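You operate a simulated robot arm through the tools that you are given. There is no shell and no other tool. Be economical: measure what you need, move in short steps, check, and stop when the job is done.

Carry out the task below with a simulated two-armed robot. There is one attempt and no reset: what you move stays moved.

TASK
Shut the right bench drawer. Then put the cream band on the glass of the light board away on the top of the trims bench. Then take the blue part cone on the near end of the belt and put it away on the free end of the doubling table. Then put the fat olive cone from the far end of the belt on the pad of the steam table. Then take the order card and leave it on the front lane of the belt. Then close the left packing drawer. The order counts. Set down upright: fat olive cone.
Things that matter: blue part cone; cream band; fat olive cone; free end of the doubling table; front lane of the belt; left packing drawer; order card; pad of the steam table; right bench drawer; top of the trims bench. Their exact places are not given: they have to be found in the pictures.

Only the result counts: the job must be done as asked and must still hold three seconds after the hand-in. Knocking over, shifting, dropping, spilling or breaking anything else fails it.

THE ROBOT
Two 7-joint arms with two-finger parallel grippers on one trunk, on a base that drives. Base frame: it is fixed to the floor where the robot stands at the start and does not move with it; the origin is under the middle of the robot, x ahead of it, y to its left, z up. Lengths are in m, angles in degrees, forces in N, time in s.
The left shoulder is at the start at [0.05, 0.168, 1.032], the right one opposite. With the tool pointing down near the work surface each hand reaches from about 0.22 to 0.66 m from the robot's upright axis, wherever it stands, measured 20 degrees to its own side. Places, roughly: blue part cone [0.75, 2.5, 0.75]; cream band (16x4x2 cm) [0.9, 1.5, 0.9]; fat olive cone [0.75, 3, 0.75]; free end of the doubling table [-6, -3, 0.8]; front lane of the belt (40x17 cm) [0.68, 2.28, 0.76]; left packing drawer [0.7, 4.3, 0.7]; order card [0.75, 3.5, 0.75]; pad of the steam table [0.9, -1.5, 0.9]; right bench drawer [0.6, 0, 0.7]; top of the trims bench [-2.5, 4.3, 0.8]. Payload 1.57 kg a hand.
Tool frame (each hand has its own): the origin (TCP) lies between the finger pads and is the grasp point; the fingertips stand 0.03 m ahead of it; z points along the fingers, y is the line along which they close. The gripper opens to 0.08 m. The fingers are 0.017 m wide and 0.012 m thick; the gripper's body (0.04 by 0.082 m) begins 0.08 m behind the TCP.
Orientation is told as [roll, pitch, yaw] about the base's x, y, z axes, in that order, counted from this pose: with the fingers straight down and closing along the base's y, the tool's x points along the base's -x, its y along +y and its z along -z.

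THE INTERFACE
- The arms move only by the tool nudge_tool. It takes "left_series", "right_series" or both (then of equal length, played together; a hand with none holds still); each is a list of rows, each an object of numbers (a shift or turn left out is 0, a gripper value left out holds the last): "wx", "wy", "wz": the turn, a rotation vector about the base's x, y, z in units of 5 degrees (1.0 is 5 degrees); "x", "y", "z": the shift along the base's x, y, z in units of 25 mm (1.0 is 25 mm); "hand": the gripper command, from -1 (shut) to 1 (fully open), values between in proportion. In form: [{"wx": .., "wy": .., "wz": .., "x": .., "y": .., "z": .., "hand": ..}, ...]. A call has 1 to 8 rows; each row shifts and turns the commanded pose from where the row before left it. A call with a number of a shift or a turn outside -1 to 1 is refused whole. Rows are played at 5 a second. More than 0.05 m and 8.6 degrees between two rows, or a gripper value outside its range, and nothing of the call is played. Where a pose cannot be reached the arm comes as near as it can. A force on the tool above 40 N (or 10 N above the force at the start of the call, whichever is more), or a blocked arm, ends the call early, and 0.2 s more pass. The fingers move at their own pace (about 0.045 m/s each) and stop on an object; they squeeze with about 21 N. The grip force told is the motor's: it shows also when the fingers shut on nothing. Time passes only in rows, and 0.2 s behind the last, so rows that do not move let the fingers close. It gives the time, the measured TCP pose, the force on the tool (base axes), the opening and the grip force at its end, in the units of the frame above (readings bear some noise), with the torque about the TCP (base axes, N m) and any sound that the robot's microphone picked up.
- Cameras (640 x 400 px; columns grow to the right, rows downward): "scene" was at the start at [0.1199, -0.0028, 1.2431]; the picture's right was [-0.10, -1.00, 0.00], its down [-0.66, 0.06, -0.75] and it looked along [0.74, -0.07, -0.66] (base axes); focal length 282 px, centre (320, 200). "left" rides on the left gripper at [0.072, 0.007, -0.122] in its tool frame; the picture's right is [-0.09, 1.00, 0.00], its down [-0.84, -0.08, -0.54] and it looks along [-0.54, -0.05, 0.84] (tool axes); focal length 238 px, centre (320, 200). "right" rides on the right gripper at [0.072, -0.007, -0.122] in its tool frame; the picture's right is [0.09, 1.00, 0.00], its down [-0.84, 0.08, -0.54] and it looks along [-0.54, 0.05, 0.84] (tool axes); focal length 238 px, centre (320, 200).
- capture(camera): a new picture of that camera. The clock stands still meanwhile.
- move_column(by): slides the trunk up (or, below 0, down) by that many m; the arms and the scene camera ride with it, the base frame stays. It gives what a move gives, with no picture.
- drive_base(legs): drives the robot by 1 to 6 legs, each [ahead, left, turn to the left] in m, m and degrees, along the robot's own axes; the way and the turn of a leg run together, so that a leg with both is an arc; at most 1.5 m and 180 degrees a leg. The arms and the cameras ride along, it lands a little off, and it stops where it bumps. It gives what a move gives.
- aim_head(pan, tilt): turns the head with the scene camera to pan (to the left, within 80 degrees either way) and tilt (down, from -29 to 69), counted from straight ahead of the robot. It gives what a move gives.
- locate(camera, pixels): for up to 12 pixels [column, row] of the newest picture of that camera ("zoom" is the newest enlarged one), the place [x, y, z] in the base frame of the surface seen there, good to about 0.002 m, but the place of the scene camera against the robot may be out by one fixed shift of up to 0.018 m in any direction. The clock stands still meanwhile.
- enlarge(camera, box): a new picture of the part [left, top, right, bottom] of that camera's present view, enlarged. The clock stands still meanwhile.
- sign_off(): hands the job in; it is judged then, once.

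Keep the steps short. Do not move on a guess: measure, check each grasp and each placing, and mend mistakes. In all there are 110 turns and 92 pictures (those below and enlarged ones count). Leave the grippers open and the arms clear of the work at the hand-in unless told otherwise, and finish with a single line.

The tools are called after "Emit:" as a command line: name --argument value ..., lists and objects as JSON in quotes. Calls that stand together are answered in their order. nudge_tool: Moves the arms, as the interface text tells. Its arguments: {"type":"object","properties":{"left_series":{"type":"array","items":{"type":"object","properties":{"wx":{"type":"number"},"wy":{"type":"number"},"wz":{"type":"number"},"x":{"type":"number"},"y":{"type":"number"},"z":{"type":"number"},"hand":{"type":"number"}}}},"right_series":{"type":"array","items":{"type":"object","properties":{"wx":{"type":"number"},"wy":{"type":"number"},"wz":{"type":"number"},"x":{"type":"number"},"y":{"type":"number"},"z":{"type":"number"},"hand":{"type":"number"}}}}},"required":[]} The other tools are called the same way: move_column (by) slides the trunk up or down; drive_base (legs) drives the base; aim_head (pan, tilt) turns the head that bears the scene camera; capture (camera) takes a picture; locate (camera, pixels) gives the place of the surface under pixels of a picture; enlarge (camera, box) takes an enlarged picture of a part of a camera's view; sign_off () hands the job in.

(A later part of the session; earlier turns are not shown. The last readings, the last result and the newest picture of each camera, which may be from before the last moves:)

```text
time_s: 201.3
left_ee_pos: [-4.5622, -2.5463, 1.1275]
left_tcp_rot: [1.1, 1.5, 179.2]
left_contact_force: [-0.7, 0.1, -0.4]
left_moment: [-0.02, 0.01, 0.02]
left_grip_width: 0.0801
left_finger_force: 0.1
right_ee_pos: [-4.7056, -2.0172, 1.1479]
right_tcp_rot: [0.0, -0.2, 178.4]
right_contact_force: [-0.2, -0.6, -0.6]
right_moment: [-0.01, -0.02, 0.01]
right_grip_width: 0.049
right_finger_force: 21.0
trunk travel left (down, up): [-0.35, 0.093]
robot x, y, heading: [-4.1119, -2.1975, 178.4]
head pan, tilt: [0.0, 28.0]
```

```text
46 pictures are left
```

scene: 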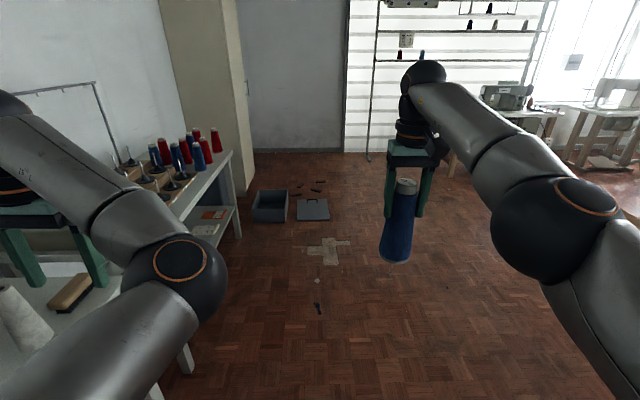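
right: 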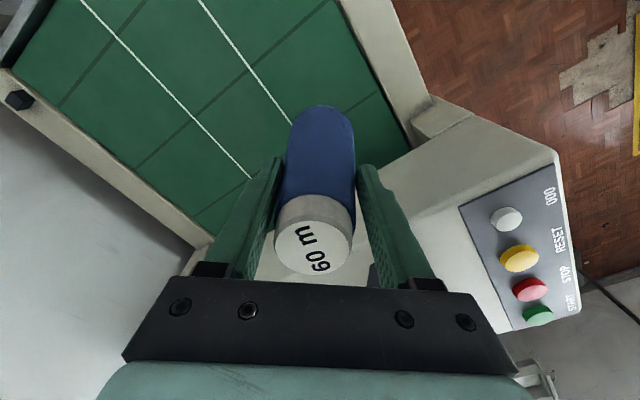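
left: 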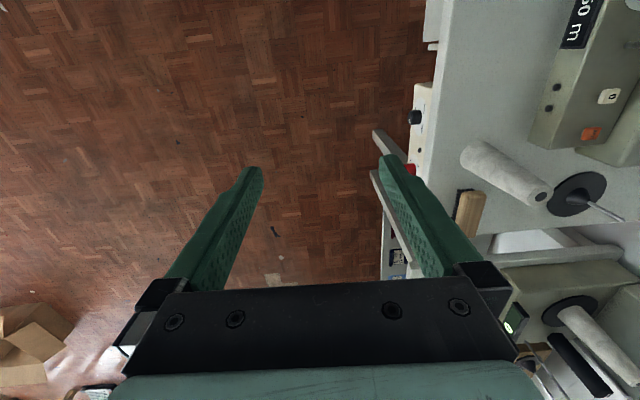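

Emit:
enlarge --camera "scene" --box '[90, 110, 250, 210]'

Emit:
drive_base --legs '[[1.0, -0.15, 0]]'

Emit:
aim_head --pan 35 --tilt 35

Emit:
capture --camera "scene"

```text
4.00 times, centred on (170, 160) of scene
```

zoom: 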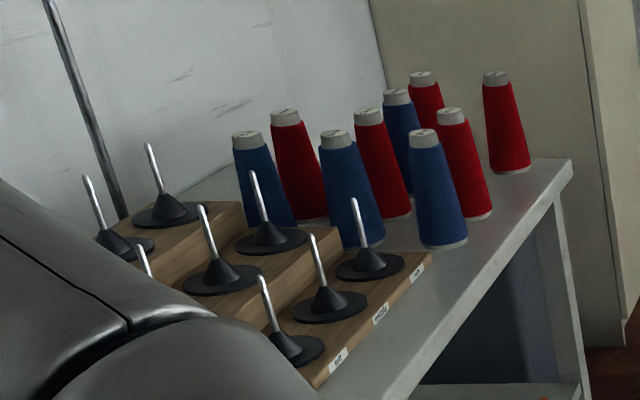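

```text
time_s: 206.5
left_ee_pos: [-5.5571, -2.3573, 1.1271]
left_tcp_rot: [1.3, 1.5, 178.7]
left_contact_force: [0.6, -0.8, -0.3]
left_moment: [0.02, -0.03, 0.02]
left_grip_width: 0.0801
left_finger_force: 0.0
right_ee_pos: [-5.6995, -1.8296, 1.1464]
right_tcp_rot: [0.0, -0.1, 177.8]
right_contact_force: [-0.6, -0.4, -1.1]
right_moment: [0.0, -0.02, 0.01]
right_grip_width: 0.0491
right_finger_force: 20.7
trunk travel left (down, up): [-0.35, 0.093]
robot x, y, heading: [-5.1041, -2.006, 178.0]
head pan, tilt: [0.0, 28.0]
```

```text
time_s: 207.5
left_ee_pos: [-5.559, -2.3583, 1.1282]
left_tcp_rot: [1.2, 1.5, 178.8]
left_contact_force: [-1.0, -0.3, 0.4]
left_moment: [-0.02, -0.02, 0.01]
left_grip_width: 0.0801
left_finger_force: 0.1
right_ee_pos: [-5.6978, -1.8302, 1.1471]
right_tcp_rot: [0.0, -0.1, 177.8]
right_contact_force: [0.1, 0.9, 0.2]
right_moment: [0.0, -0.01, 0.05]
right_grip_width: 0.049
right_finger_force: 21.0
trunk travel left (down, up): [-0.35, 0.093]
robot x, y, heading: [-5.1065, -2.01, 177.6]
head pan, tilt: [35.0, 35.0]
```

```text
44 pictures are left
```

scene: 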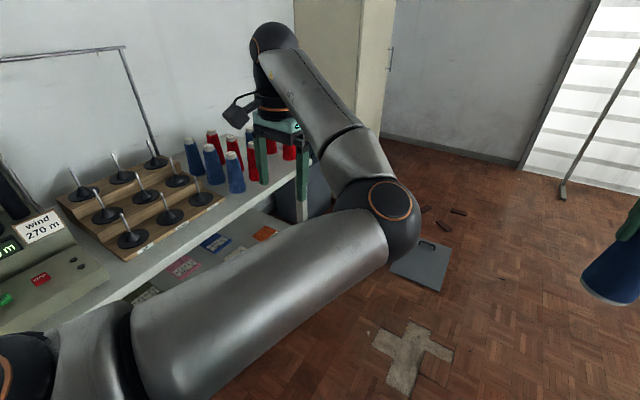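

The cones stand at the far end with a free corner. I turn to face the table (-y), strafe right and look with the hand camera.

Emit:
locate --camera "scene" --pixels '[[392, 262], [425, 238], [236, 188], [265, 185], [262, 205], [255, 175], [290, 160], [213, 182], [195, 170], [240, 215], [228, 160], [250, 130]]'

Emit:
drive_base --legs '[[0, 0, 92], [0, -0.68, 0]]'

Emit:
capture --camera "right"

```text
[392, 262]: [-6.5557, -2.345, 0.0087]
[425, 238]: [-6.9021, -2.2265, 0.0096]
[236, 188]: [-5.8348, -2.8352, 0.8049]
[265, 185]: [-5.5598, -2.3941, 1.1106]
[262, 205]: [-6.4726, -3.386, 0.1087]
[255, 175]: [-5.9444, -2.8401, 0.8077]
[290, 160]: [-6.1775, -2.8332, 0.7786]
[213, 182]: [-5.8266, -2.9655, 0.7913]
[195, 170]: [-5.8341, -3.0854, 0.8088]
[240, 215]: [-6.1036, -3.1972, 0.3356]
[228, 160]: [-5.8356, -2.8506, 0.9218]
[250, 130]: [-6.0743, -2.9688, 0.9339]
```

```text
time_s: 217.8
left_ee_pos: [-5.4287, -2.4473, 1.1292]
left_tcp_rot: [1.2, 1.5, -89.8]
left_contact_force: [0.6, -0.3, 0.6]
left_moment: [0.01, 0.02, 0.02]
left_grip_width: 0.0802
left_finger_force: 0.2
right_ee_pos: [-5.9531, -2.6027, 1.1462]
right_tcp_rot: [0.1, -0.1, -90.5]
right_contact_force: [-1.0, -0.1, -0.2]
right_moment: [0.02, 0.0, 0.02]
right_grip_width: 0.049
right_finger_force: 20.8
trunk travel left (down, up): [-0.35, 0.093]
robot x, y, heading: [-5.7842, -2.0065, -90.7]
head pan, tilt: [35.0, 35.0]
```

```text
43 pictures are left
```

right: 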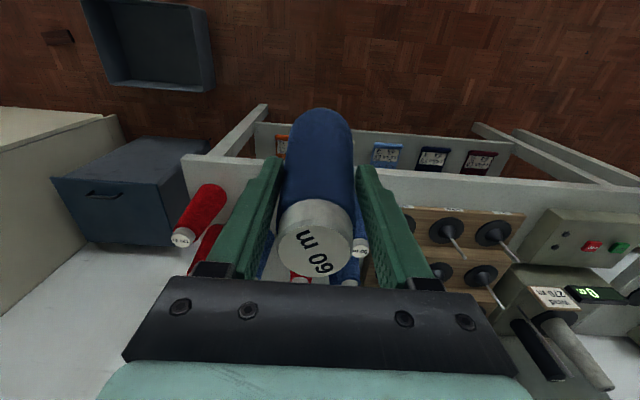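

I need a clearer view of the cones on the end; using the head camera.

Emit:
aim_head --pan -5 --tilt 42

Emit:
capture --camera "scene"

```text
time_s: 218.9
left_ee_pos: [-5.4277, -2.4482, 1.129]
left_tcp_rot: [1.3, 1.4, -89.7]
left_contact_force: [-0.4, 0.6, -0.5]
left_moment: [-0.02, -0.02, 0.01]
left_grip_width: 0.0801
left_finger_force: 0.1
right_ee_pos: [-5.9532, -2.6009, 1.1477]
right_tcp_rot: [-0.1, 0.0, -90.6]
right_contact_force: [1.1, 0.0, -0.8]
right_moment: [-0.01, -0.01, -0.01]
right_grip_width: 0.0487
right_finger_force: 21.1
trunk travel left (down, up): [-0.35, 0.093]
robot x, y, heading: [-5.7854, -2.003, -90.6]
head pan, tilt: [-5.0, 42.0]
```

```text
42 pictures are left
```

scene: 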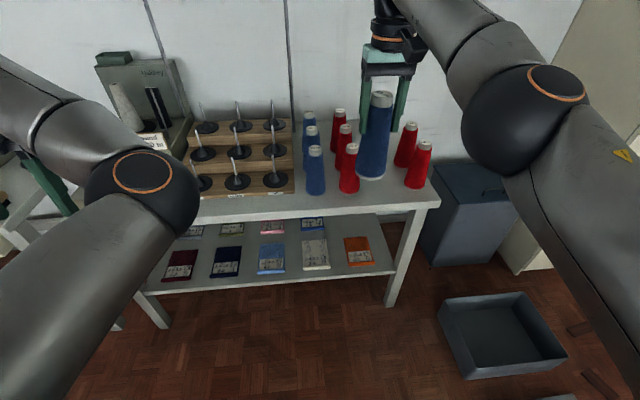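

There is a gap between the red cone at (349,170) and the one at (418,165). I measure the cones and gap.

Emit:
locate --camera "scene" --pixels '[[349, 188], [341, 165], [415, 183], [401, 163], [315, 190], [385, 190], [400, 195], [375, 200], [432, 195], [330, 200], [349, 147], [424, 145]]'

Emit:
nudge_tool --right_series '[{"x": -1}, {"x": -1}, {"x": -1}, {"x": -1}, {"x": -1}]'

Emit:
enlarge --camera "scene" --box '[280, 90, 456, 200]'

```text
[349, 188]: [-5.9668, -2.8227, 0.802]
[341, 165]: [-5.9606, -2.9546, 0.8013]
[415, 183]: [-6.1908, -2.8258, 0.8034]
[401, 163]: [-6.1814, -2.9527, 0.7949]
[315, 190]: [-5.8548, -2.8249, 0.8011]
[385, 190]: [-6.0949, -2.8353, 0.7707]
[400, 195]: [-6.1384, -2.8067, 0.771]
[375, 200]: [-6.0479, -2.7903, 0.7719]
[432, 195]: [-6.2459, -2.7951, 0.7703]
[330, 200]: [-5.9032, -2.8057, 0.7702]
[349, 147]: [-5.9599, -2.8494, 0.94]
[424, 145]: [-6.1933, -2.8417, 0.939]
```

```text
time_s: 220.1
left_ee_pos: [-5.4288, -2.4483, 1.128]
left_tcp_rot: [1.2, 1.6, -89.7]
left_contact_force: [-0.5, -0.7, 0.3]
left_moment: [-0.02, -0.03, -0.03]
left_grip_width: 0.0799
left_finger_force: 0.1
right_ee_pos: [-6.0689, -2.5994, 1.1453]
right_tcp_rot: [0.1, -0.2, -90.7]
right_contact_force: [0.7, 0.3, -1.1]
right_moment: [-0.02, 0.01, -0.01]
right_grip_width: 0.049
right_finger_force: 21.1
right hand out of reach, approached as far as the arm can: row 1, 5
trunk travel left (down, up): [-0.35, 0.093]
robot x, y, heading: [-5.7894, -2.0027, -90.6]
head pan, tilt: [-5.0, 42.0]
```

```text
3.64 times, centred on (368, 145) of scene
```

zoom: 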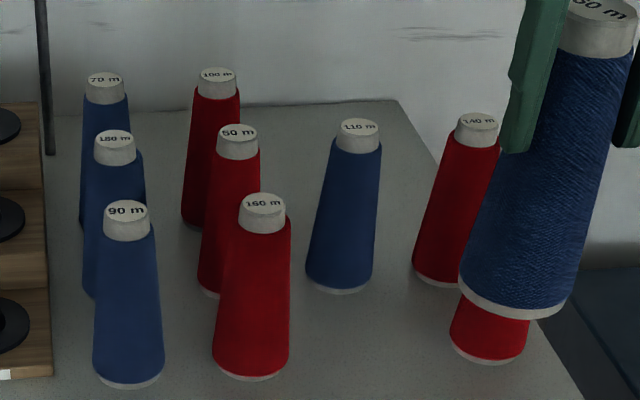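

With the hand aside I see the gap in the front row: free spot between red (-5.965) and red (-6.19), with a blue cone behind. Measuring precisely, including my held cone for camera bias.

Emit:
locate --camera "zoom" --pixels '[[600, 12], [340, 288], [358, 128], [252, 376], [265, 202], [490, 358], [478, 122], [370, 340], [370, 380], [450, 310]]'

Emit:
capture --camera "right"

```text
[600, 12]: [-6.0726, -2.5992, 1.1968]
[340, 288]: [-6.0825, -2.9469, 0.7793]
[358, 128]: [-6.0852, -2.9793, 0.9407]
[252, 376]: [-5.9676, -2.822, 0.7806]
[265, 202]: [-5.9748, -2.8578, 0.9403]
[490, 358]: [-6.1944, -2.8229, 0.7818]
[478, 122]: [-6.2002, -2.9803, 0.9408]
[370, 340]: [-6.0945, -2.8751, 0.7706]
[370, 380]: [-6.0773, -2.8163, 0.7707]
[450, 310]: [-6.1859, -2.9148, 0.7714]
```

```text
40 pictures are left
```

right: 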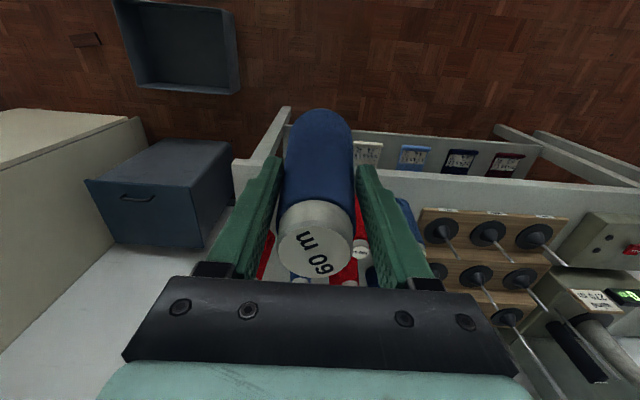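

Scene bias is about +0.011 in z. The target spot is (-6.08,-2.858), table z≈0.760. I drive ahead 0.26.

Emit:
drive_base --legs '[[0.255, 0, 0.5]]'

```text
time_s: 221.9
left_ee_pos: [-5.4251, -2.6976, 1.1287]
left_tcp_rot: [1.2, 1.5, -89.2]
left_contact_force: [-0.4, -0.2, -1.1]
left_moment: [0.02, 0.0, -0.01]
left_grip_width: 0.0801
left_finger_force: 0.0
right_ee_pos: [-6.0648, -2.8555, 1.1461]
right_tcp_rot: [0.0, -0.2, -89.9]
right_contact_force: [0.2, 0.0, -0.7]
right_moment: [0.03, -0.01, -0.02]
right_grip_width: 0.049
right_finger_force: 21.2
trunk travel left (down, up): [-0.35, 0.093]
robot x, y, heading: [-5.7901, -2.2573, -90.0]
head pan, tilt: [-5.0, 42.0]
```

Reach is at its edge, so I bring the base closer and pull the hand back correspondingly.

Emit:
drive_base --legs '[[0.06, -0.04, 0]]'

Emit:
nudge_tool --right_series '[{"x": 0.5, "y": 0.7}, {"x": 0.5, "y": 0.7}, {"y": 0.7}, {}]'

```text
time_s: 222.9
left_ee_pos: [-5.4645, -2.7564, 1.1281]
left_tcp_rot: [1.2, 1.6, -89.2]
left_contact_force: [-0.5, -0.4, -0.4]
left_moment: [0.05, 0.01, -0.02]
left_grip_width: 0.0801
left_finger_force: 0.1
right_ee_pos: [-6.1037, -2.9149, 1.1452]
right_tcp_rot: [0.0, -0.1, -90.0]
right_contact_force: [0.0, -0.5, -1.4]
right_moment: [0.01, -0.01, 0.04]
right_grip_width: 0.0489
right_finger_force: 21.3
trunk travel left (down, up): [-0.35, 0.093]
robot x, y, heading: [-5.8281, -2.3188, -90.0]
head pan, tilt: [-5.0, 42.0]
```

```text
time_s: 223.9
left_ee_pos: [-5.4649, -2.7567, 1.1278]
left_tcp_rot: [1.2, 1.5, -89.1]
left_contact_force: [0.7, -0.4, -0.1]
left_moment: [0.02, 0.0, 0.03]
left_grip_width: 0.08
left_finger_force: 0.1
right_ee_pos: [-6.0783, -2.8602, 1.1462]
right_tcp_rot: [0.0, -0.3, -90.0]
right_contact_force: [0.2, -0.3, -0.2]
right_moment: [-0.03, 0.01, -0.03]
right_grip_width: 0.0491
right_finger_force: 21.3
trunk travel left (down, up): [-0.35, 0.093]
robot x, y, heading: [-5.8232, -2.3156, -90.0]
head pan, tilt: [-5.0, 42.0]
```

Over the spot. Lowering 0.2 then look.

Emit:
nudge_tool --right_series '[{"z": -1}, {"z": -1}, {"z": -1}, {"z": -1}, {"z": -0.2}, {}]'

Emit:
enlarge --camera "scene" --box '[240, 120, 480, 270]'

```text
time_s: 225.3
left_ee_pos: [-5.4639, -2.7569, 1.1285]
left_tcp_rot: [1.2, 1.5, -89.1]
left_contact_force: [-0.9, -1.1, -0.6]
left_moment: [0.0, -0.01, 0.02]
left_grip_width: 0.0799
left_finger_force: 0.0
right_ee_pos: [-6.0787, -2.8632, 1.0412]
right_tcp_rot: [0.0, -0.2, -90.1]
right_contact_force: [0.5, 0.7, -1.1]
right_moment: [0.02, 0.03, 0.0]
right_grip_width: 0.0488
right_finger_force: 21.2
trunk travel left (down, up): [-0.35, 0.093]
robot x, y, heading: [-5.827, -2.3193, -89.9]
head pan, tilt: [-5.0, 42.0]
```

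```text
2.67 times, centred on (360, 195) of scene
```

zoom: 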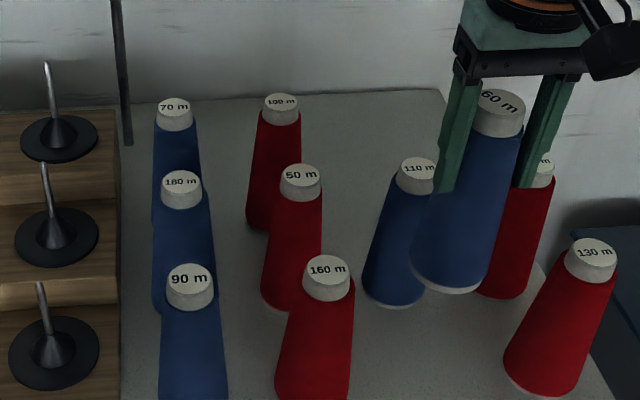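

The spacing looks right. Continuing down to 1 cm above the table.

Emit:
nudge_tool --right_series '[{"z": -1, "y": 0.1}, {"z": -1, "y": 0.1}, {"z": -1}, {"z": -1}, {"z": -1}, {"z": -0.6}, {}]'

Emit:
enlarge --camera "scene" --box '[240, 120, 480, 270]'

```text
time_s: 226.9
left_ee_pos: [-5.4653, -2.7555, 1.1274]
left_tcp_rot: [1.1, 1.5, -89.1]
left_contact_force: [-0.1, 0.8, 0.1]
left_moment: [0.02, 0.01, -0.01]
left_grip_width: 0.08
left_finger_force: 0.1
right_ee_pos: [-6.0785, -2.8579, 0.902]
right_tcp_rot: [0.0, -0.1, -89.9]
right_contact_force: [0.2, 0.2, 0.1]
right_moment: [0.02, -0.01, -0.04]
right_grip_width: 0.0493
right_finger_force: 20.7
trunk travel left (down, up): [-0.35, 0.093]
robot x, y, heading: [-5.8274, -2.3171, -90.2]
head pan, tilt: [-5.0, 42.0]
```

```text
2.67 times, centred on (360, 195) of scene
```

zoom: 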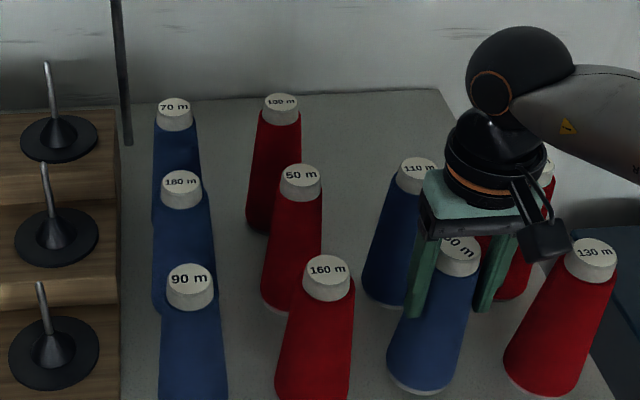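

Good fit. Lowering the last centimetre until contact.

Emit:
nudge_tool --right_series '[{"z": -0.25}, {"z": -0.15}, {"z": -0.06}, {}]'

```text
time_s: 227.9
left_ee_pos: [-5.4641, -2.7552, 1.1282]
left_tcp_rot: [1.2, 1.4, -89.1]
left_contact_force: [-0.7, -0.7, 0.8]
left_moment: [-0.02, 0.02, 0.0]
left_grip_width: 0.0801
left_finger_force: 0.0
right_ee_pos: [-6.0783, -2.8585, 0.892]
right_tcp_rot: [0.1, -0.3, -90.0]
right_contact_force: [0.3, 0.6, 1.5]
right_moment: [-0.03, 0.08, -0.03]
right_grip_width: 0.0493
right_finger_force: 20.9
trunk travel left (down, up): [-0.35, 0.093]
robot x, y, heading: [-5.8279, -2.3184, -90.1]
head pan, tilt: [-5.0, 42.0]
```

Emit:
nudge_tool --right_series '[{"z": -0.06}, {}]'

Emit:
nudge_tool --right_series '[{"hand": 0.6}, {}, {}, {"z": 0.5}, {"z": 1}, {"z": 1}, {"z": 1}, {"z": 1}]'

Emit:
nudge_tool --right_series '[{"z": 1}, {"z": 1}, {"z": 1}, {"z": 1}, {"z": 1}, {"z": 0.7, "hand": 1}]'

Emit:
enlarge --camera "scene" --box '[240, 120, 480, 270]'

```text
time_s: 228.6
left_ee_pos: [-5.4643, -2.7554, 1.1292]
left_tcp_rot: [1.2, 1.4, -89.1]
left_contact_force: [0.9, -0.6, 0.0]
left_moment: [-0.02, 0.03, -0.04]
left_grip_width: 0.0798
left_finger_force: 0.0
right_ee_pos: [-6.0773, -2.8577, 0.8907]
right_tcp_rot: [0.1, -0.4, -90.0]
right_contact_force: [-1.2, 1.2, 12.4]
right_moment: [0.11, 0.46, -0.01]
right_grip_width: 0.0489
right_finger_force: 21.0
trunk travel left (down, up): [-0.35, 0.093]
robot x, y, heading: [-5.8269, -2.3181, -90.1]
head pan, tilt: [-5.0, 42.0]
```

```text
time_s: 230.3
left_ee_pos: [-5.464, -2.7569, 1.1279]
left_tcp_rot: [1.2, 1.5, -89.0]
left_contact_force: [0.3, 0.2, -0.4]
left_moment: [-0.01, -0.04, 0.03]
left_grip_width: 0.08
left_finger_force: 0.1
right_ee_pos: [-6.0786, -2.8568, 1.0021]
right_tcp_rot: [0.0, -0.2, -90.0]
right_contact_force: [-0.1, 0.0, -0.1]
right_moment: [0.01, 0.0, -0.02]
right_grip_width: 0.064
right_finger_force: 0.0
trunk travel left (down, up): [-0.35, 0.093]
robot x, y, heading: [-5.8247, -2.3158, -89.9]
head pan, tilt: [-5.0, 42.0]
```

```text
time_s: 231.8
left_ee_pos: [-5.4642, -2.7567, 1.1271]
left_tcp_rot: [1.1, 1.5, -89.0]
left_contact_force: [-0.5, -1.2, 0.5]
left_moment: [0.0, 0.02, 0.02]
left_grip_width: 0.0798
left_finger_force: 0.0
right_ee_pos: [-6.0787, -2.8576, 1.1427]
right_tcp_rot: [0.0, -0.3, -90.0]
right_contact_force: [0.1, -0.3, 1.0]
right_moment: [0.04, 0.01, -0.02]
right_grip_width: 0.08
right_finger_force: 0.1
trunk travel left (down, up): [-0.35, 0.093]
robot x, y, heading: [-5.8269, -2.3154, -89.8]
head pan, tilt: [-5.0, 42.0]
```

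```text
2.67 times, centred on (360, 195) of scene
```

zoom: 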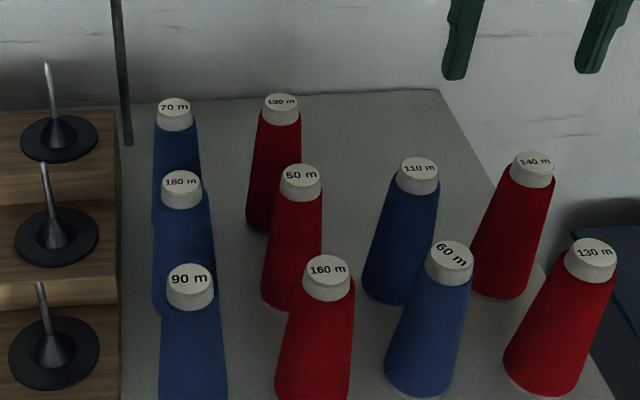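

The 60 m cone stands in the row, neighbours untouched. Next is the fat olive cone. I back out and drive back along the corridor facing +x.

Emit:
drive_base --legs '[[-0.3, 0, 0], [0, 0.72, 0], [0, 0, 90], [1.5, -0.15, 0], [1.5, -0.1, 0]]'

Emit:
drive_base --legs '[[1.1, 0, 0], [1.0, 0, 0]]'

```text
refused: leg 4 is longer than a leg can be; nothing moved
```

```text
time_s: 233.9
left_ee_pos: [-5.4644, -2.962, 1.1282]
left_tcp_rot: [1.2, 1.5, -89.1]
left_contact_force: [0.0, 0.4, 0.4]
left_moment: [-0.04, -0.03, 0.01]
left_grip_width: 0.0802
left_finger_force: 0.1
right_ee_pos: [-6.0772, -3.0636, 1.1442]
right_tcp_rot: [0.1, -0.2, -90.2]
right_contact_force: [0.6, 0.6, 0.2]
right_moment: [-0.01, -0.03, -0.01]
right_grip_width: 0.08
right_finger_force: 0.1
trunk travel left (down, up): [-0.35, 0.093]
robot x, y, heading: [-5.829, -2.5248, -90.0]
head pan, tilt: [-5.0, 42.0]
stopped in leg 1: the robot was blocked; the commanded pose is now the measured one
```

The first call was refused and the second drove ahead into the table. I must check what it touched.

Emit:
capture --camera "scene"

Emit:
capture --camera "right"

```text
36 pictures are left
```

scene: 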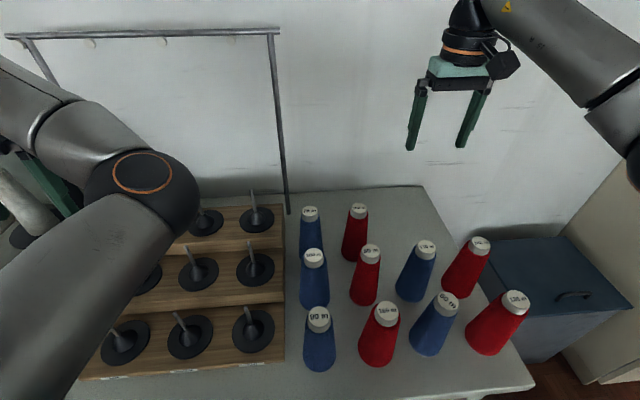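

```text
35 pictures are left
```

right: 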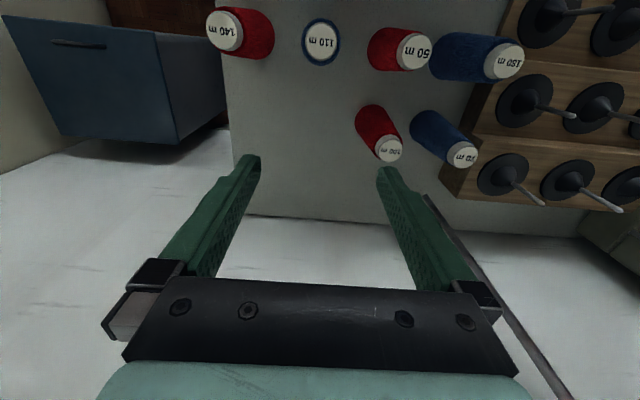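

Nothing fell. I verify the cone tops are where they were.

Emit:
locate --camera "scene" --pixels '[[387, 313], [427, 246], [481, 242], [447, 301], [516, 299], [319, 317], [200, 272], [440, 385]]'

Emit:
drive_base --legs '[[-0.5, 0, 0], [0, 0.72, 0], [0, 0, 90], [1.4, -0.1, 0], [1.4, -0.1, 0]]'

```text
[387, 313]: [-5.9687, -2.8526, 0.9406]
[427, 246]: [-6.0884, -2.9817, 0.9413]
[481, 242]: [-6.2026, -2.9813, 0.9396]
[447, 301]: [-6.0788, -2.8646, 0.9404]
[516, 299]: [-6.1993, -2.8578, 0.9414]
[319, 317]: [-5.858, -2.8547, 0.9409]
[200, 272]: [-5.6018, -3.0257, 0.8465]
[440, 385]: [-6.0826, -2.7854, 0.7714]
```

```text
time_s: 260.1
left_ee_pos: [-1.9003, -1.7935, 1.1269]
left_tcp_rot: [1.1, 1.6, 1.9]
left_contact_force: [0.4, -1.3, 0.2]
left_moment: [0.02, 0.01, -0.02]
left_grip_width: 0.0798
left_finger_force: 0.0
right_ee_pos: [-1.7872, -2.4057, 1.1421]
right_tcp_rot: [0.0, -0.1, 1.1]
right_contact_force: [0.1, -0.4, -0.4]
right_moment: [0.01, 0.0, 0.0]
right_grip_width: 0.0801
right_finger_force: 0.1
trunk travel left (down, up): [-0.35, 0.093]
robot x, y, heading: [-2.3337, -2.1687, 1.3]
head pan, tilt: [-5.0, 42.0]
```

Nothing moved. On past the trolley, back to the aisle and facing +y.

Emit:
drive_base --legs '[[1.2, -0.15, -1.3], [1.15, 0, 0], [0, 0.9, 0], [0, 0, 90], [1.4, 0, 0]]'

```text
time_s: 290.0
left_ee_pos: [-0.3162, 0.427, 1.1266]
left_tcp_rot: [1.2, 1.6, 90.8]
left_contact_force: [0.2, 0.1, -1.3]
left_moment: [0.02, 0.02, 0.0]
left_grip_width: 0.0799
left_finger_force: 0.1
right_ee_pos: [0.2964, 0.5282, 1.1424]
right_tcp_rot: [0.1, -0.1, 89.9]
right_contact_force: [0.1, -0.7, -0.3]
right_moment: [-0.01, 0.02, -0.01]
right_grip_width: 0.0799
right_finger_force: 0.1
trunk travel left (down, up): [-0.35, 0.093]
robot x, y, heading: [0.05, -0.0112, 90.1]
head pan, tilt: [-5.0, 42.0]
```

Emit:
drive_base --legs '[[1.1, 0.02, 0], [1.1, 0.02, 0], [1.05, 0, 0]]'

Emit:
aim_head --pan -20 --tilt 35

Emit:
capture --camera "scene"

```text
time_s: 305.9
left_ee_pos: [-0.3433, 3.6759, 1.1263]
left_tcp_rot: [1.1, 1.6, 89.9]
left_contact_force: [0.0, 0.1, -0.3]
left_moment: [-0.04, 0.01, -0.02]
left_grip_width: 0.08
left_finger_force: 0.1
right_ee_pos: [0.2712, 3.7683, 1.1436]
right_tcp_rot: [0.1, -0.1, 89.1]
right_contact_force: [0.4, -0.6, 0.2]
right_moment: [-0.05, -0.02, 0.02]
right_grip_width: 0.0802
right_finger_force: 0.1
trunk travel left (down, up): [-0.35, 0.093]
robot x, y, heading: [0.0138, 3.2341, 89.1]
head pan, tilt: [-5.0, 42.0]
```

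```text
time_s: 306.6
left_ee_pos: [-0.3433, 3.6754, 1.1275]
left_tcp_rot: [1.0, 1.6, 89.9]
left_contact_force: [0.0, 0.0, 0.0]
left_moment: [-0.03, 0.0, 0.02]
left_grip_width: 0.08
left_finger_force: 0.1
right_ee_pos: [0.2713, 3.7684, 1.1427]
right_tcp_rot: [0.1, -0.1, 89.1]
right_contact_force: [-0.1, 0.9, -0.4]
right_moment: [0.0, 0.02, -0.01]
right_grip_width: 0.0801
right_finger_force: 0.0
trunk travel left (down, up): [-0.35, 0.093]
robot x, y, heading: [0.0193, 3.2328, 89.1]
head pan, tilt: [-20.0, 35.0]
```

```text
34 pictures are left
```

scene: 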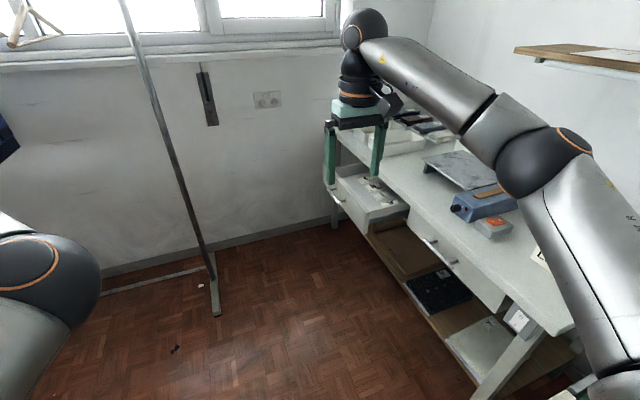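

The packing bench items are low; the left drawer is open. Turning right to face the belt's far end.

Emit:
drive_base --legs '[[0, 0, -89.1]]'

Emit:
aim_head --pan -5 --tilt 42

Emit:
capture --camera "scene"

Emit:
capture --camera "right"

```text
time_s: 310.8
left_ee_pos: [0.4556, 3.5922, 1.1261]
left_tcp_rot: [1.1, 1.6, 0.5]
left_contact_force: [-0.4, -0.1, 0.5]
left_moment: [0.02, -0.02, 0.0]
left_grip_width: 0.0801
left_finger_force: 0.0
right_ee_pos: [0.5528, 2.979, 1.1429]
right_tcp_rot: [0.0, -0.1, -0.4]
right_contact_force: [0.0, -0.3, 0.3]
right_moment: [-0.02, 0.01, 0.02]
right_grip_width: 0.0799
right_finger_force: 0.1
trunk travel left (down, up): [-0.35, 0.093]
robot x, y, heading: [0.0184, 3.2347, -0.2]
head pan, tilt: [-20.0, 35.0]
```

```text
time_s: 311.6
left_ee_pos: [0.454, 3.592, 1.128]
left_tcp_rot: [1.1, 1.6, 0.6]
left_contact_force: [-0.5, 0.8, -0.8]
left_moment: [0.01, -0.03, 0.03]
left_grip_width: 0.0798
left_finger_force: 0.0
right_ee_pos: [0.5524, 2.9803, 1.143]
right_tcp_rot: [0.0, -0.1, -0.3]
right_contact_force: [0.1, -0.1, 0.5]
right_moment: [-0.03, 0.02, 0.0]
right_grip_width: 0.0802
right_finger_force: 0.1
trunk travel left (down, up): [-0.35, 0.093]
robot x, y, heading: [0.0148, 3.2298, -0.5]
head pan, tilt: [-5.0, 42.0]
```

```text
33 pictures are left
```

scene: 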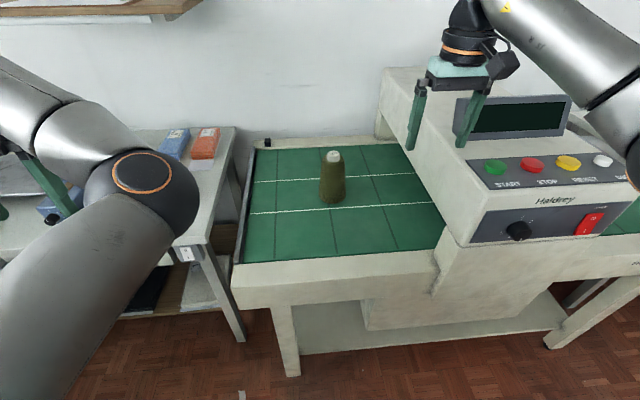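

```text
32 pictures are left
```

right: 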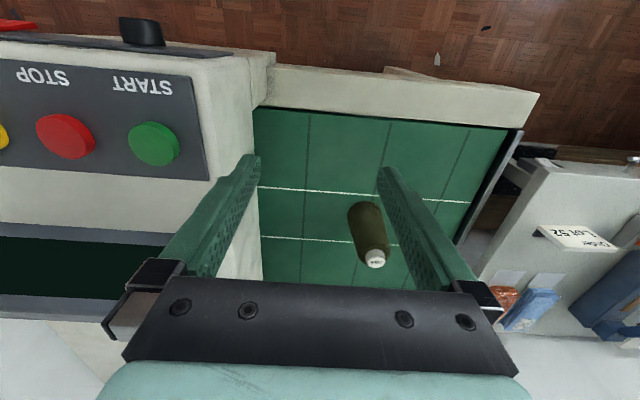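

The olive cone stands at (332,180) scene / (375,258) hand, and the order card is visible at (575,237) in the hand picture. Measuring.

Emit:
locate --camera "right" --pixels '[[376, 258], [370, 259], [383, 256], [368, 220], [355, 212], [386, 222], [362, 206], [545, 235], [600, 240], [580, 228], [575, 245], [330, 270]]'

Emit:
enlarge --camera "scene" --box '[292, 140, 372, 215]'

Emit:
locate --camera "scene" --pixels '[[334, 154], [332, 200], [320, 180], [345, 180], [290, 240], [270, 210]]'

```text
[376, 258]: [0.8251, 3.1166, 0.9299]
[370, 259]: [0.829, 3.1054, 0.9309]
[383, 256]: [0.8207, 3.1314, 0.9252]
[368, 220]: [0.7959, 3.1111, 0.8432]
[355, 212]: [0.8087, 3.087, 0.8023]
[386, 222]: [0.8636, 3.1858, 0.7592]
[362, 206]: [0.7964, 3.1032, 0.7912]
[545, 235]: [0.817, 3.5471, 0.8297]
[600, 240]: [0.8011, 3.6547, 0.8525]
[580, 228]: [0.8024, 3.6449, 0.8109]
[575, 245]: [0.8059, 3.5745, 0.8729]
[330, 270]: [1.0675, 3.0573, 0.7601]
```

```text
5.33 times, centred on (332, 178) of scene
```

zoom: 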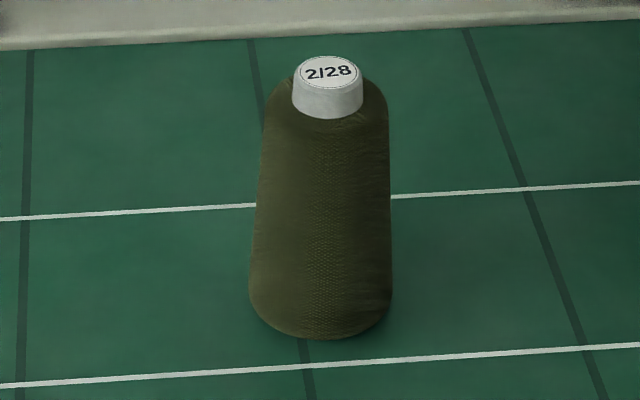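

```text
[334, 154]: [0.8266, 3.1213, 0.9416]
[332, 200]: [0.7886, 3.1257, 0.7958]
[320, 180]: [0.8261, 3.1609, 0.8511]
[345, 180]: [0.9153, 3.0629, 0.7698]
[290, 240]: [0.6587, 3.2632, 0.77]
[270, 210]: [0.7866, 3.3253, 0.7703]
```

The body is fat; I measure its width at several heights to choose a grip.

Emit:
locate --camera "zoom" --pixels '[[264, 110], [386, 110], [260, 150], [388, 150], [256, 200], [389, 200], [251, 260], [390, 260], [295, 85], [362, 85], [328, 72], [328, 125]]'

```text
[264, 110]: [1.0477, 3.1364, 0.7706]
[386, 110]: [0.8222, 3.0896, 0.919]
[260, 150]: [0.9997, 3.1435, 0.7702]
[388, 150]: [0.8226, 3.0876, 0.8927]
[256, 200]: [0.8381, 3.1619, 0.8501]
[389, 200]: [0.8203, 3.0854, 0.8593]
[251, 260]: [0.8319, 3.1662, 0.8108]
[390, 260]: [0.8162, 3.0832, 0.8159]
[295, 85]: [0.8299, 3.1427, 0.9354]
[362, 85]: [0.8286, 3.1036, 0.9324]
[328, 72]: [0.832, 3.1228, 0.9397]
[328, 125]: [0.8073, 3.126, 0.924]
```

Cone: dia ≈0.071 at z 0.885, axis ≈(0.825,3.118). I'll grip the upper body. Moving the base to about (0.2,3.3).

Emit:
drive_base --legs '[[0, 0.07, 0.5], [0.19, 0, 0]]'

```text
time_s: 314.0
left_ee_pos: [0.6405, 3.6677, 1.1268]
left_tcp_rot: [1.1, 1.6, 1.1]
left_contact_force: [0.2, -0.8, 0.4]
left_moment: [-0.01, 0.03, 0.01]
left_grip_width: 0.0797
left_finger_force: 0.1
right_ee_pos: [0.7442, 3.0554, 1.1419]
right_tcp_rot: [0.0, 0.0, 0.2]
right_contact_force: [0.0, -0.2, 0.1]
right_moment: [0.02, 0.02, 0.02]
right_grip_width: 0.0799
right_finger_force: 0.1
trunk travel left (down, up): [-0.35, 0.093]
robot x, y, heading: [0.2028, 3.302, 0.3]
head pan, tilt: [-5.0, 42.0]
```

Emit:
nudge_tool --right_series '[{"x": 0.81, "y": 0.62}, {"x": 0.81, "y": 0.62}, {"x": 0.81, "y": 0.62}, {"x": 0.81, "y": 0.62}, {"z": -1}, {"z": -1}, {"z": -1}, {"z": -1}]'

Emit:
nudge_tool --right_series '[{"z": -1}, {"z": -0.8}, {}]'

Emit:
capture --camera "right"

Emit:
locate --camera "right" --pixels '[[320, 160], [310, 160], [330, 160], [320, 150], [320, 170]]'

```text
time_s: 315.8
left_ee_pos: [0.6399, 3.6669, 1.1275]
left_tcp_rot: [1.1, 1.6, 1.1]
left_contact_force: [-0.2, -0.6, 0.4]
left_moment: [-0.02, 0.02, -0.03]
left_grip_width: 0.08
left_finger_force: 0.1
right_ee_pos: [0.8075, 3.1073, 1.041]
right_tcp_rot: [-0.1, 0.0, 0.1]
right_contact_force: [0.2, -0.4, 0.3]
right_moment: [0.01, -0.01, 0.03]
right_grip_width: 0.0801
right_finger_force: 0.1
right hand out of reach, approached as far as the arm can: row 4
trunk travel left (down, up): [-0.35, 0.093]
robot x, y, heading: [0.2034, 3.3052, 0.1]
head pan, tilt: [-5.0, 42.0]
```

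```text
time_s: 316.6
left_ee_pos: [0.6403, 3.6669, 1.1267]
left_tcp_rot: [1.1, 1.5, 1.1]
left_contact_force: [0.2, 0.2, -0.3]
left_moment: [-0.01, -0.04, 0.01]
left_grip_width: 0.0799
left_finger_force: 0.1
right_ee_pos: [0.8089, 3.1071, 0.9959]
right_tcp_rot: [-0.2, -0.1, 0.1]
right_contact_force: [0.1, -1.2, 0.2]
right_moment: [0.01, 0.02, -0.03]
right_grip_width: 0.0804
right_finger_force: 0.0
trunk travel left (down, up): [-0.35, 0.093]
robot x, y, heading: [0.2018, 3.3042, 0.2]
head pan, tilt: [-5.0, 42.0]
```

```text
30 pictures are left
```

right: 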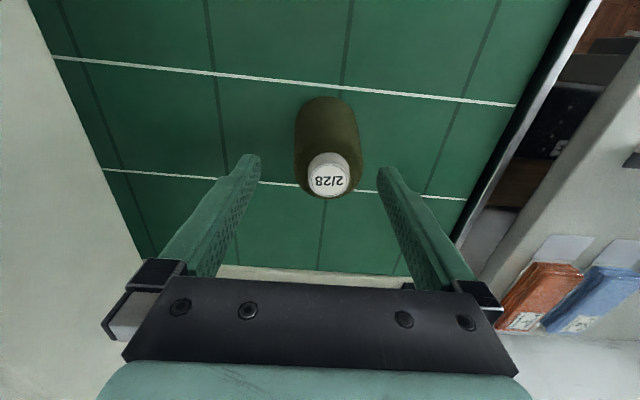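

```text
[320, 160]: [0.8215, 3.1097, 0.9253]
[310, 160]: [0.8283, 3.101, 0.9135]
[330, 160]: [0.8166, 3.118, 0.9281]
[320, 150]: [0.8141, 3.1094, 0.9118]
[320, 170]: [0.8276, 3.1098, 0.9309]
```

Emit:
locate --camera "right" --pixels '[[329, 180], [312, 180], [346, 180], [299, 170], [358, 170], [329, 193]]'

Emit:
nudge_tool --right_series '[{"x": 0.6, "y": 0.35, "z": -0.2}, {}]'

```text
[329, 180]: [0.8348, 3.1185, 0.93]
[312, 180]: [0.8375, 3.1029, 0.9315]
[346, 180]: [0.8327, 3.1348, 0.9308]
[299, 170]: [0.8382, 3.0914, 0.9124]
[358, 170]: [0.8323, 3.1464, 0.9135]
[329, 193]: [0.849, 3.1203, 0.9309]
```

```text
time_s: 317.2
left_ee_pos: [0.6393, 3.6672, 1.1273]
left_tcp_rot: [1.1, 1.5, 1.1]
left_contact_force: [0.0, 0.5, -0.6]
left_moment: [0.04, -0.02, -0.01]
left_grip_width: 0.0797
left_finger_force: 0.0
right_ee_pos: [0.8227, 3.1152, 0.9921]
right_tcp_rot: [-0.2, -0.1, 0.1]
right_contact_force: [0.1, -0.4, 0.5]
right_moment: [0.03, 0.02, -0.04]
right_grip_width: 0.0797
right_finger_force: 0.0
trunk travel left (down, up): [-0.35, 0.093]
robot x, y, heading: [0.2042, 3.3028, -0.1]
head pan, tilt: [-5.0, 42.0]
```

Axis refined to (0.832,3.119). Correcting, then lowering to straddle the upper body.

Emit:
nudge_tool --right_series '[{"x": 0.35, "y": 0.15}, {"z": -0.6}, {"z": -0.6}, {}]'

Emit:
capture --camera "right"

```text
time_s: 318.2
left_ee_pos: [0.6392, 3.6678, 1.1267]
left_tcp_rot: [1.1, 1.4, 1.1]
left_contact_force: [0.7, -0.5, 0.3]
left_moment: [0.01, 0.0, -0.01]
left_grip_width: 0.0798
left_finger_force: 0.0
right_ee_pos: [0.8325, 3.1191, 0.9616]
right_tcp_rot: [-0.1, -0.2, 0.2]
right_contact_force: [-0.9, -0.4, -0.5]
right_moment: [0.0, -0.02, -0.02]
right_grip_width: 0.0797
right_finger_force: 0.1
trunk travel left (down, up): [-0.35, 0.093]
robot x, y, heading: [0.2022, 3.3025, 0.2]
head pan, tilt: [-5.0, 42.0]
```

```text
29 pictures are left
```

right: 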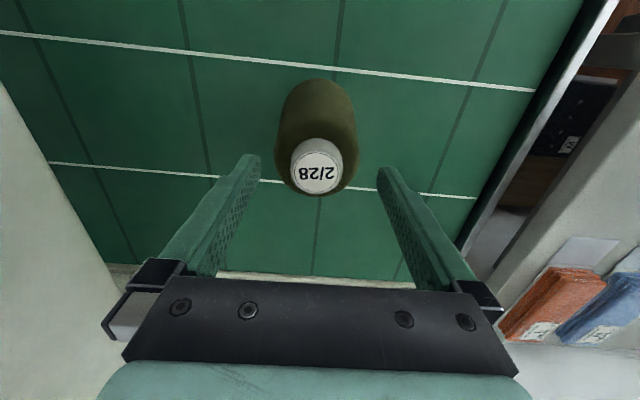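

Well centred with clearance on both sides. Lowering 45 mm gently, then close.

Emit:
nudge_tool --right_series '[{"z": -0.45}, {"z": -0.45}, {"z": -0.45}, {"z": -0.45}, {}, {"hand": -1}, {}, {}]'

Emit:
capture --camera "right"

```text
time_s: 320.0
left_ee_pos: [0.64, 3.6682, 1.127]
left_tcp_rot: [1.0, 1.4, 1.0]
left_contact_force: [0.3, 0.2, 0.3]
left_moment: [0.0, -0.03, 0.02]
left_grip_width: 0.0798
left_finger_force: 0.0
right_ee_pos: [0.8303, 3.1199, 0.9183]
right_tcp_rot: [0.0, -0.2, 0.2]
right_contact_force: [-0.7, 0.1, 0.5]
right_moment: [0.02, -0.03, 0.03]
right_grip_width: 0.0674
right_finger_force: 21.1
trunk travel left (down, up): [-0.35, 0.093]
robot x, y, heading: [0.1996, 3.3013, 0.3]
head pan, tilt: [-5.0, 42.0]
```

```text
28 pictures are left
```

right: 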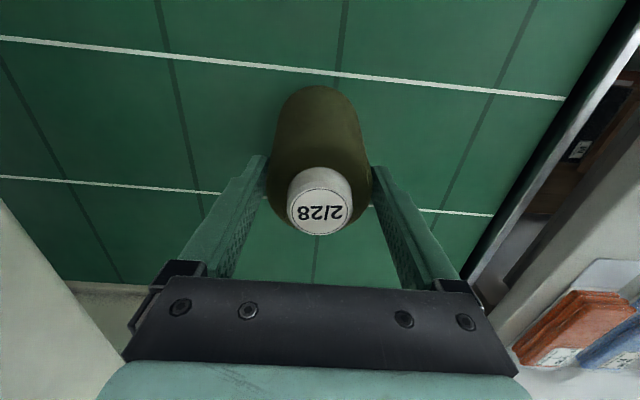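

Gripped at 67 mm. Lifting slowly and checking.

Emit:
nudge_tool --right_series '[{}, {"z": 0.3}, {"z": 0.5}, {"z": 0.7}, {"z": 1}, {"z": 1}, {"z": 1}, {"z": 1}]'

Emit:
capture --camera "right"

```text
time_s: 321.8
left_ee_pos: [0.6402, 3.6684, 1.1271]
left_tcp_rot: [1.0, 1.6, 1.1]
left_contact_force: [0.0, -0.2, -0.3]
left_moment: [0.0, 0.02, 0.0]
left_grip_width: 0.0799
left_finger_force: 0.0
right_ee_pos: [0.8305, 3.1185, 1.0298]
right_tcp_rot: [0.0, -0.3, 0.2]
right_contact_force: [0.4, 0.4, -1.5]
right_moment: [0.0, 0.01, 0.03]
right_grip_width: 0.0674
right_finger_force: 20.7
right hand out of reach, approached as far as the arm can: row 8
trunk travel left (down, up): [-0.35, 0.093]
robot x, y, heading: [0.2004, 3.3048, 0.0]
head pan, tilt: [-5.0, 42.0]
```

```text
27 pictures are left
```

right: 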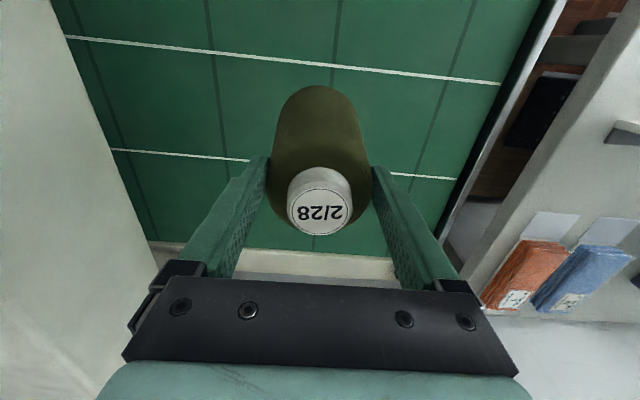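

Firmly held. I retract and raise it, then back off for the drive to the steam table.

Emit:
nudge_tool --right_series '[{"x": -0.9, "z": 0.6}, {"x": -0.9, "z": 0.6}, {"x": -0.9, "z": 0.6}, {"x": -0.9, "z": 0.6}, {"x": -0.9, "z": 0.6}, {"x": -0.9, "z": 0.6}, {"x": -0.9, "z": 0.6}, {"x": -0.9, "z": 0.6}]'

Emit:
drive_base --legs '[[-0.22, 0, 0]]'

Emit:
move_column --by 0.09

```text
time_s: 323.6
left_ee_pos: [0.64, 3.6682, 1.1271]
left_tcp_rot: [1.1, 1.6, 1.0]
left_contact_force: [0.1, 0.0, -0.2]
left_moment: [0.02, -0.04, 0.02]
left_grip_width: 0.0799
left_finger_force: 0.0
right_ee_pos: [0.8297, 3.1189, 1.0291]
right_tcp_rot: [0.0, -0.2, 0.2]
right_contact_force: [1.0, 0.5, -1.6]
right_moment: [0.0, -0.06, 0.02]
right_grip_width: 0.0677
right_finger_force: 21.0
right hand out of reach, approached as far as the arm can: row 1, 2, 3, 4, 5, 6, 7, 8
trunk travel left (down, up): [-0.35, 0.093]
robot x, y, heading: [0.2037, 3.2986, 0.3]
head pan, tilt: [-5.0, 42.0]
```

```text
time_s: 325.3
left_ee_pos: [0.423, 3.6667, 1.1263]
left_tcp_rot: [1.0, 1.5, 1.0]
left_contact_force: [0.7, 0.0, 0.3]
left_moment: [-0.01, -0.06, 0.02]
left_grip_width: 0.0798
left_finger_force: 0.1
right_ee_pos: [0.6134, 3.1183, 1.0291]
right_tcp_rot: [0.0, -0.2, 0.2]
right_contact_force: [-0.8, 0.2, -2.2]
right_moment: [-0.02, -0.01, -0.01]
right_grip_width: 0.0675
right_finger_force: 21.5
trunk travel left (down, up): [-0.35, 0.093]
robot x, y, heading: [-0.0113, 3.3022, 0.1]
head pan, tilt: [-5.0, 42.0]
```

```text
time_s: 326.6
left_ee_pos: [0.4242, 3.6673, 1.2162]
left_tcp_rot: [1.1, 1.6, 1.0]
left_contact_force: [-0.8, 0.0, -0.6]
left_moment: [-0.01, 0.02, 0.0]
left_grip_width: 0.0796
left_finger_force: 0.1
right_ee_pos: [0.6137, 3.1176, 1.1182]
right_tcp_rot: [0.0, -0.2, 0.2]
right_contact_force: [1.0, 0.2, -2.0]
right_moment: [-0.01, 0.02, -0.03]
right_grip_width: 0.0673
right_finger_force: 21.0
trunk travel left (down, up): [-0.44, 0.003]
robot x, y, heading: [-0.0134, 3.3036, 0.1]
head pan, tilt: [-5.0, 42.0]
```

The arm didn't retract (stuck at its reach edge). Trying a plain small retraction.

Emit:
nudge_tool --right_series '[{"x": -0.4}, {"x": -0.5}, {"x": -0.6}, {"x": -0.8}, {"x": -0.8}, {"x": -0.8}, {"x": -0.8}, {"x": -0.8}]'

```text
time_s: 328.4
left_ee_pos: [0.4229, 3.6671, 1.2182]
left_tcp_rot: [1.1, 1.5, 1.0]
left_contact_force: [-0.1, 0.5, 0.0]
left_moment: [0.02, 0.01, 0.02]
left_grip_width: 0.08
left_finger_force: 0.1
right_ee_pos: [0.4751, 3.1171, 1.1197]
right_tcp_rot: [0.0, -0.3, 0.2]
right_contact_force: [0.2, 0.3, -2.2]
right_moment: [0.01, 0.02, -0.02]
right_grip_width: 0.0672
right_finger_force: 21.1
right hand out of reach, approached as far as the arm can: row 1
trunk travel left (down, up): [-0.44, 0.003]
robot x, y, heading: [-0.0125, 3.2997, -0.0]
head pan, tilt: [-5.0, 42.0]
```

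Emit:
nudge_tool --right_series '[{"z": 0.8}, {"z": 0.8}, {"z": 0.8}, {"z": 0.8}, {"z": 0.8}]'

Emit:
drive_base --legs '[[0, 0, -90], [1.4, 0.0, 0], [1.4, 0, 0], [1.2, 0, 0]]'

Emit:
aim_head --pan 30 --tilt 30

Emit:
capture --camera "scene"

```text
time_s: 329.6
left_ee_pos: [0.4221, 3.6669, 1.2171]
left_tcp_rot: [1.1, 1.6, 0.9]
left_contact_force: [-0.1, -0.2, -0.4]
left_moment: [0.0, 0.01, -0.01]
left_grip_width: 0.0803
left_finger_force: 0.1
right_ee_pos: [0.4749, 3.1181, 1.219]
right_tcp_rot: [-0.1, -0.1, 0.2]
right_contact_force: [0.6, 0.2, -2.4]
right_moment: [0.01, 0.05, 0.03]
right_grip_width: 0.0672
right_finger_force: 20.9
trunk travel left (down, up): [-0.44, 0.003]
robot x, y, heading: [-0.0105, 3.3008, 0.2]
head pan, tilt: [-5.0, 42.0]
```

```text
time_s: 352.7
left_ee_pos: [0.3081, -1.1364, 1.2166]
left_tcp_rot: [1.1, 1.6, -89.8]
left_contact_force: [0.8, 0.1, -0.5]
left_moment: [0.0, 0.0, 0.02]
left_grip_width: 0.08
left_finger_force: 0.0
right_ee_pos: [-0.2393, -1.18, 1.2187]
right_tcp_rot: [-0.1, -0.2, -90.6]
right_contact_force: [-0.2, -0.7, -1.8]
right_moment: [0.03, 0.03, 0.03]
right_grip_width: 0.0673
right_finger_force: 20.8
trunk travel left (down, up): [-0.44, 0.003]
robot x, y, heading: [-0.0502, -0.6934, -90.9]
head pan, tilt: [-5.0, 42.0]
```

```text
time_s: 353.7
left_ee_pos: [0.3101, -1.1373, 1.217]
left_tcp_rot: [1.2, 1.6, -89.7]
left_contact_force: [0.2, -0.3, 0.2]
left_moment: [0.0, 0.01, 0.01]
left_grip_width: 0.08
left_finger_force: 0.0
right_ee_pos: [-0.24, -1.1808, 1.2198]
right_tcp_rot: [0.0, -0.3, -90.6]
right_contact_force: [-0.1, 1.0, -2.4]
right_moment: [0.02, 0.01, -0.01]
right_grip_width: 0.0675
right_finger_force: 21.6
trunk travel left (down, up): [-0.44, 0.003]
robot x, y, heading: [-0.0482, -0.6955, -90.4]
head pan, tilt: [30.0, 30.0]
```

```text
26 pictures are left
```

scene: 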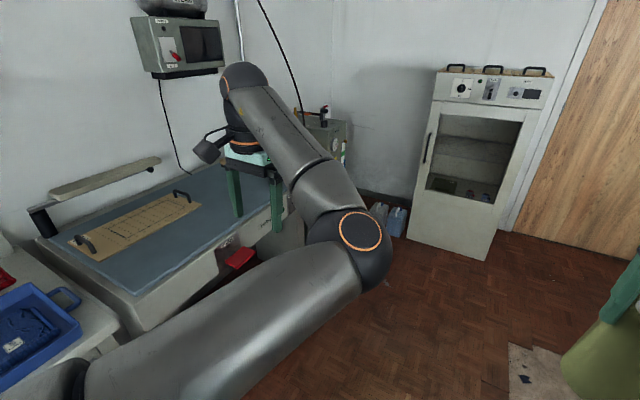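

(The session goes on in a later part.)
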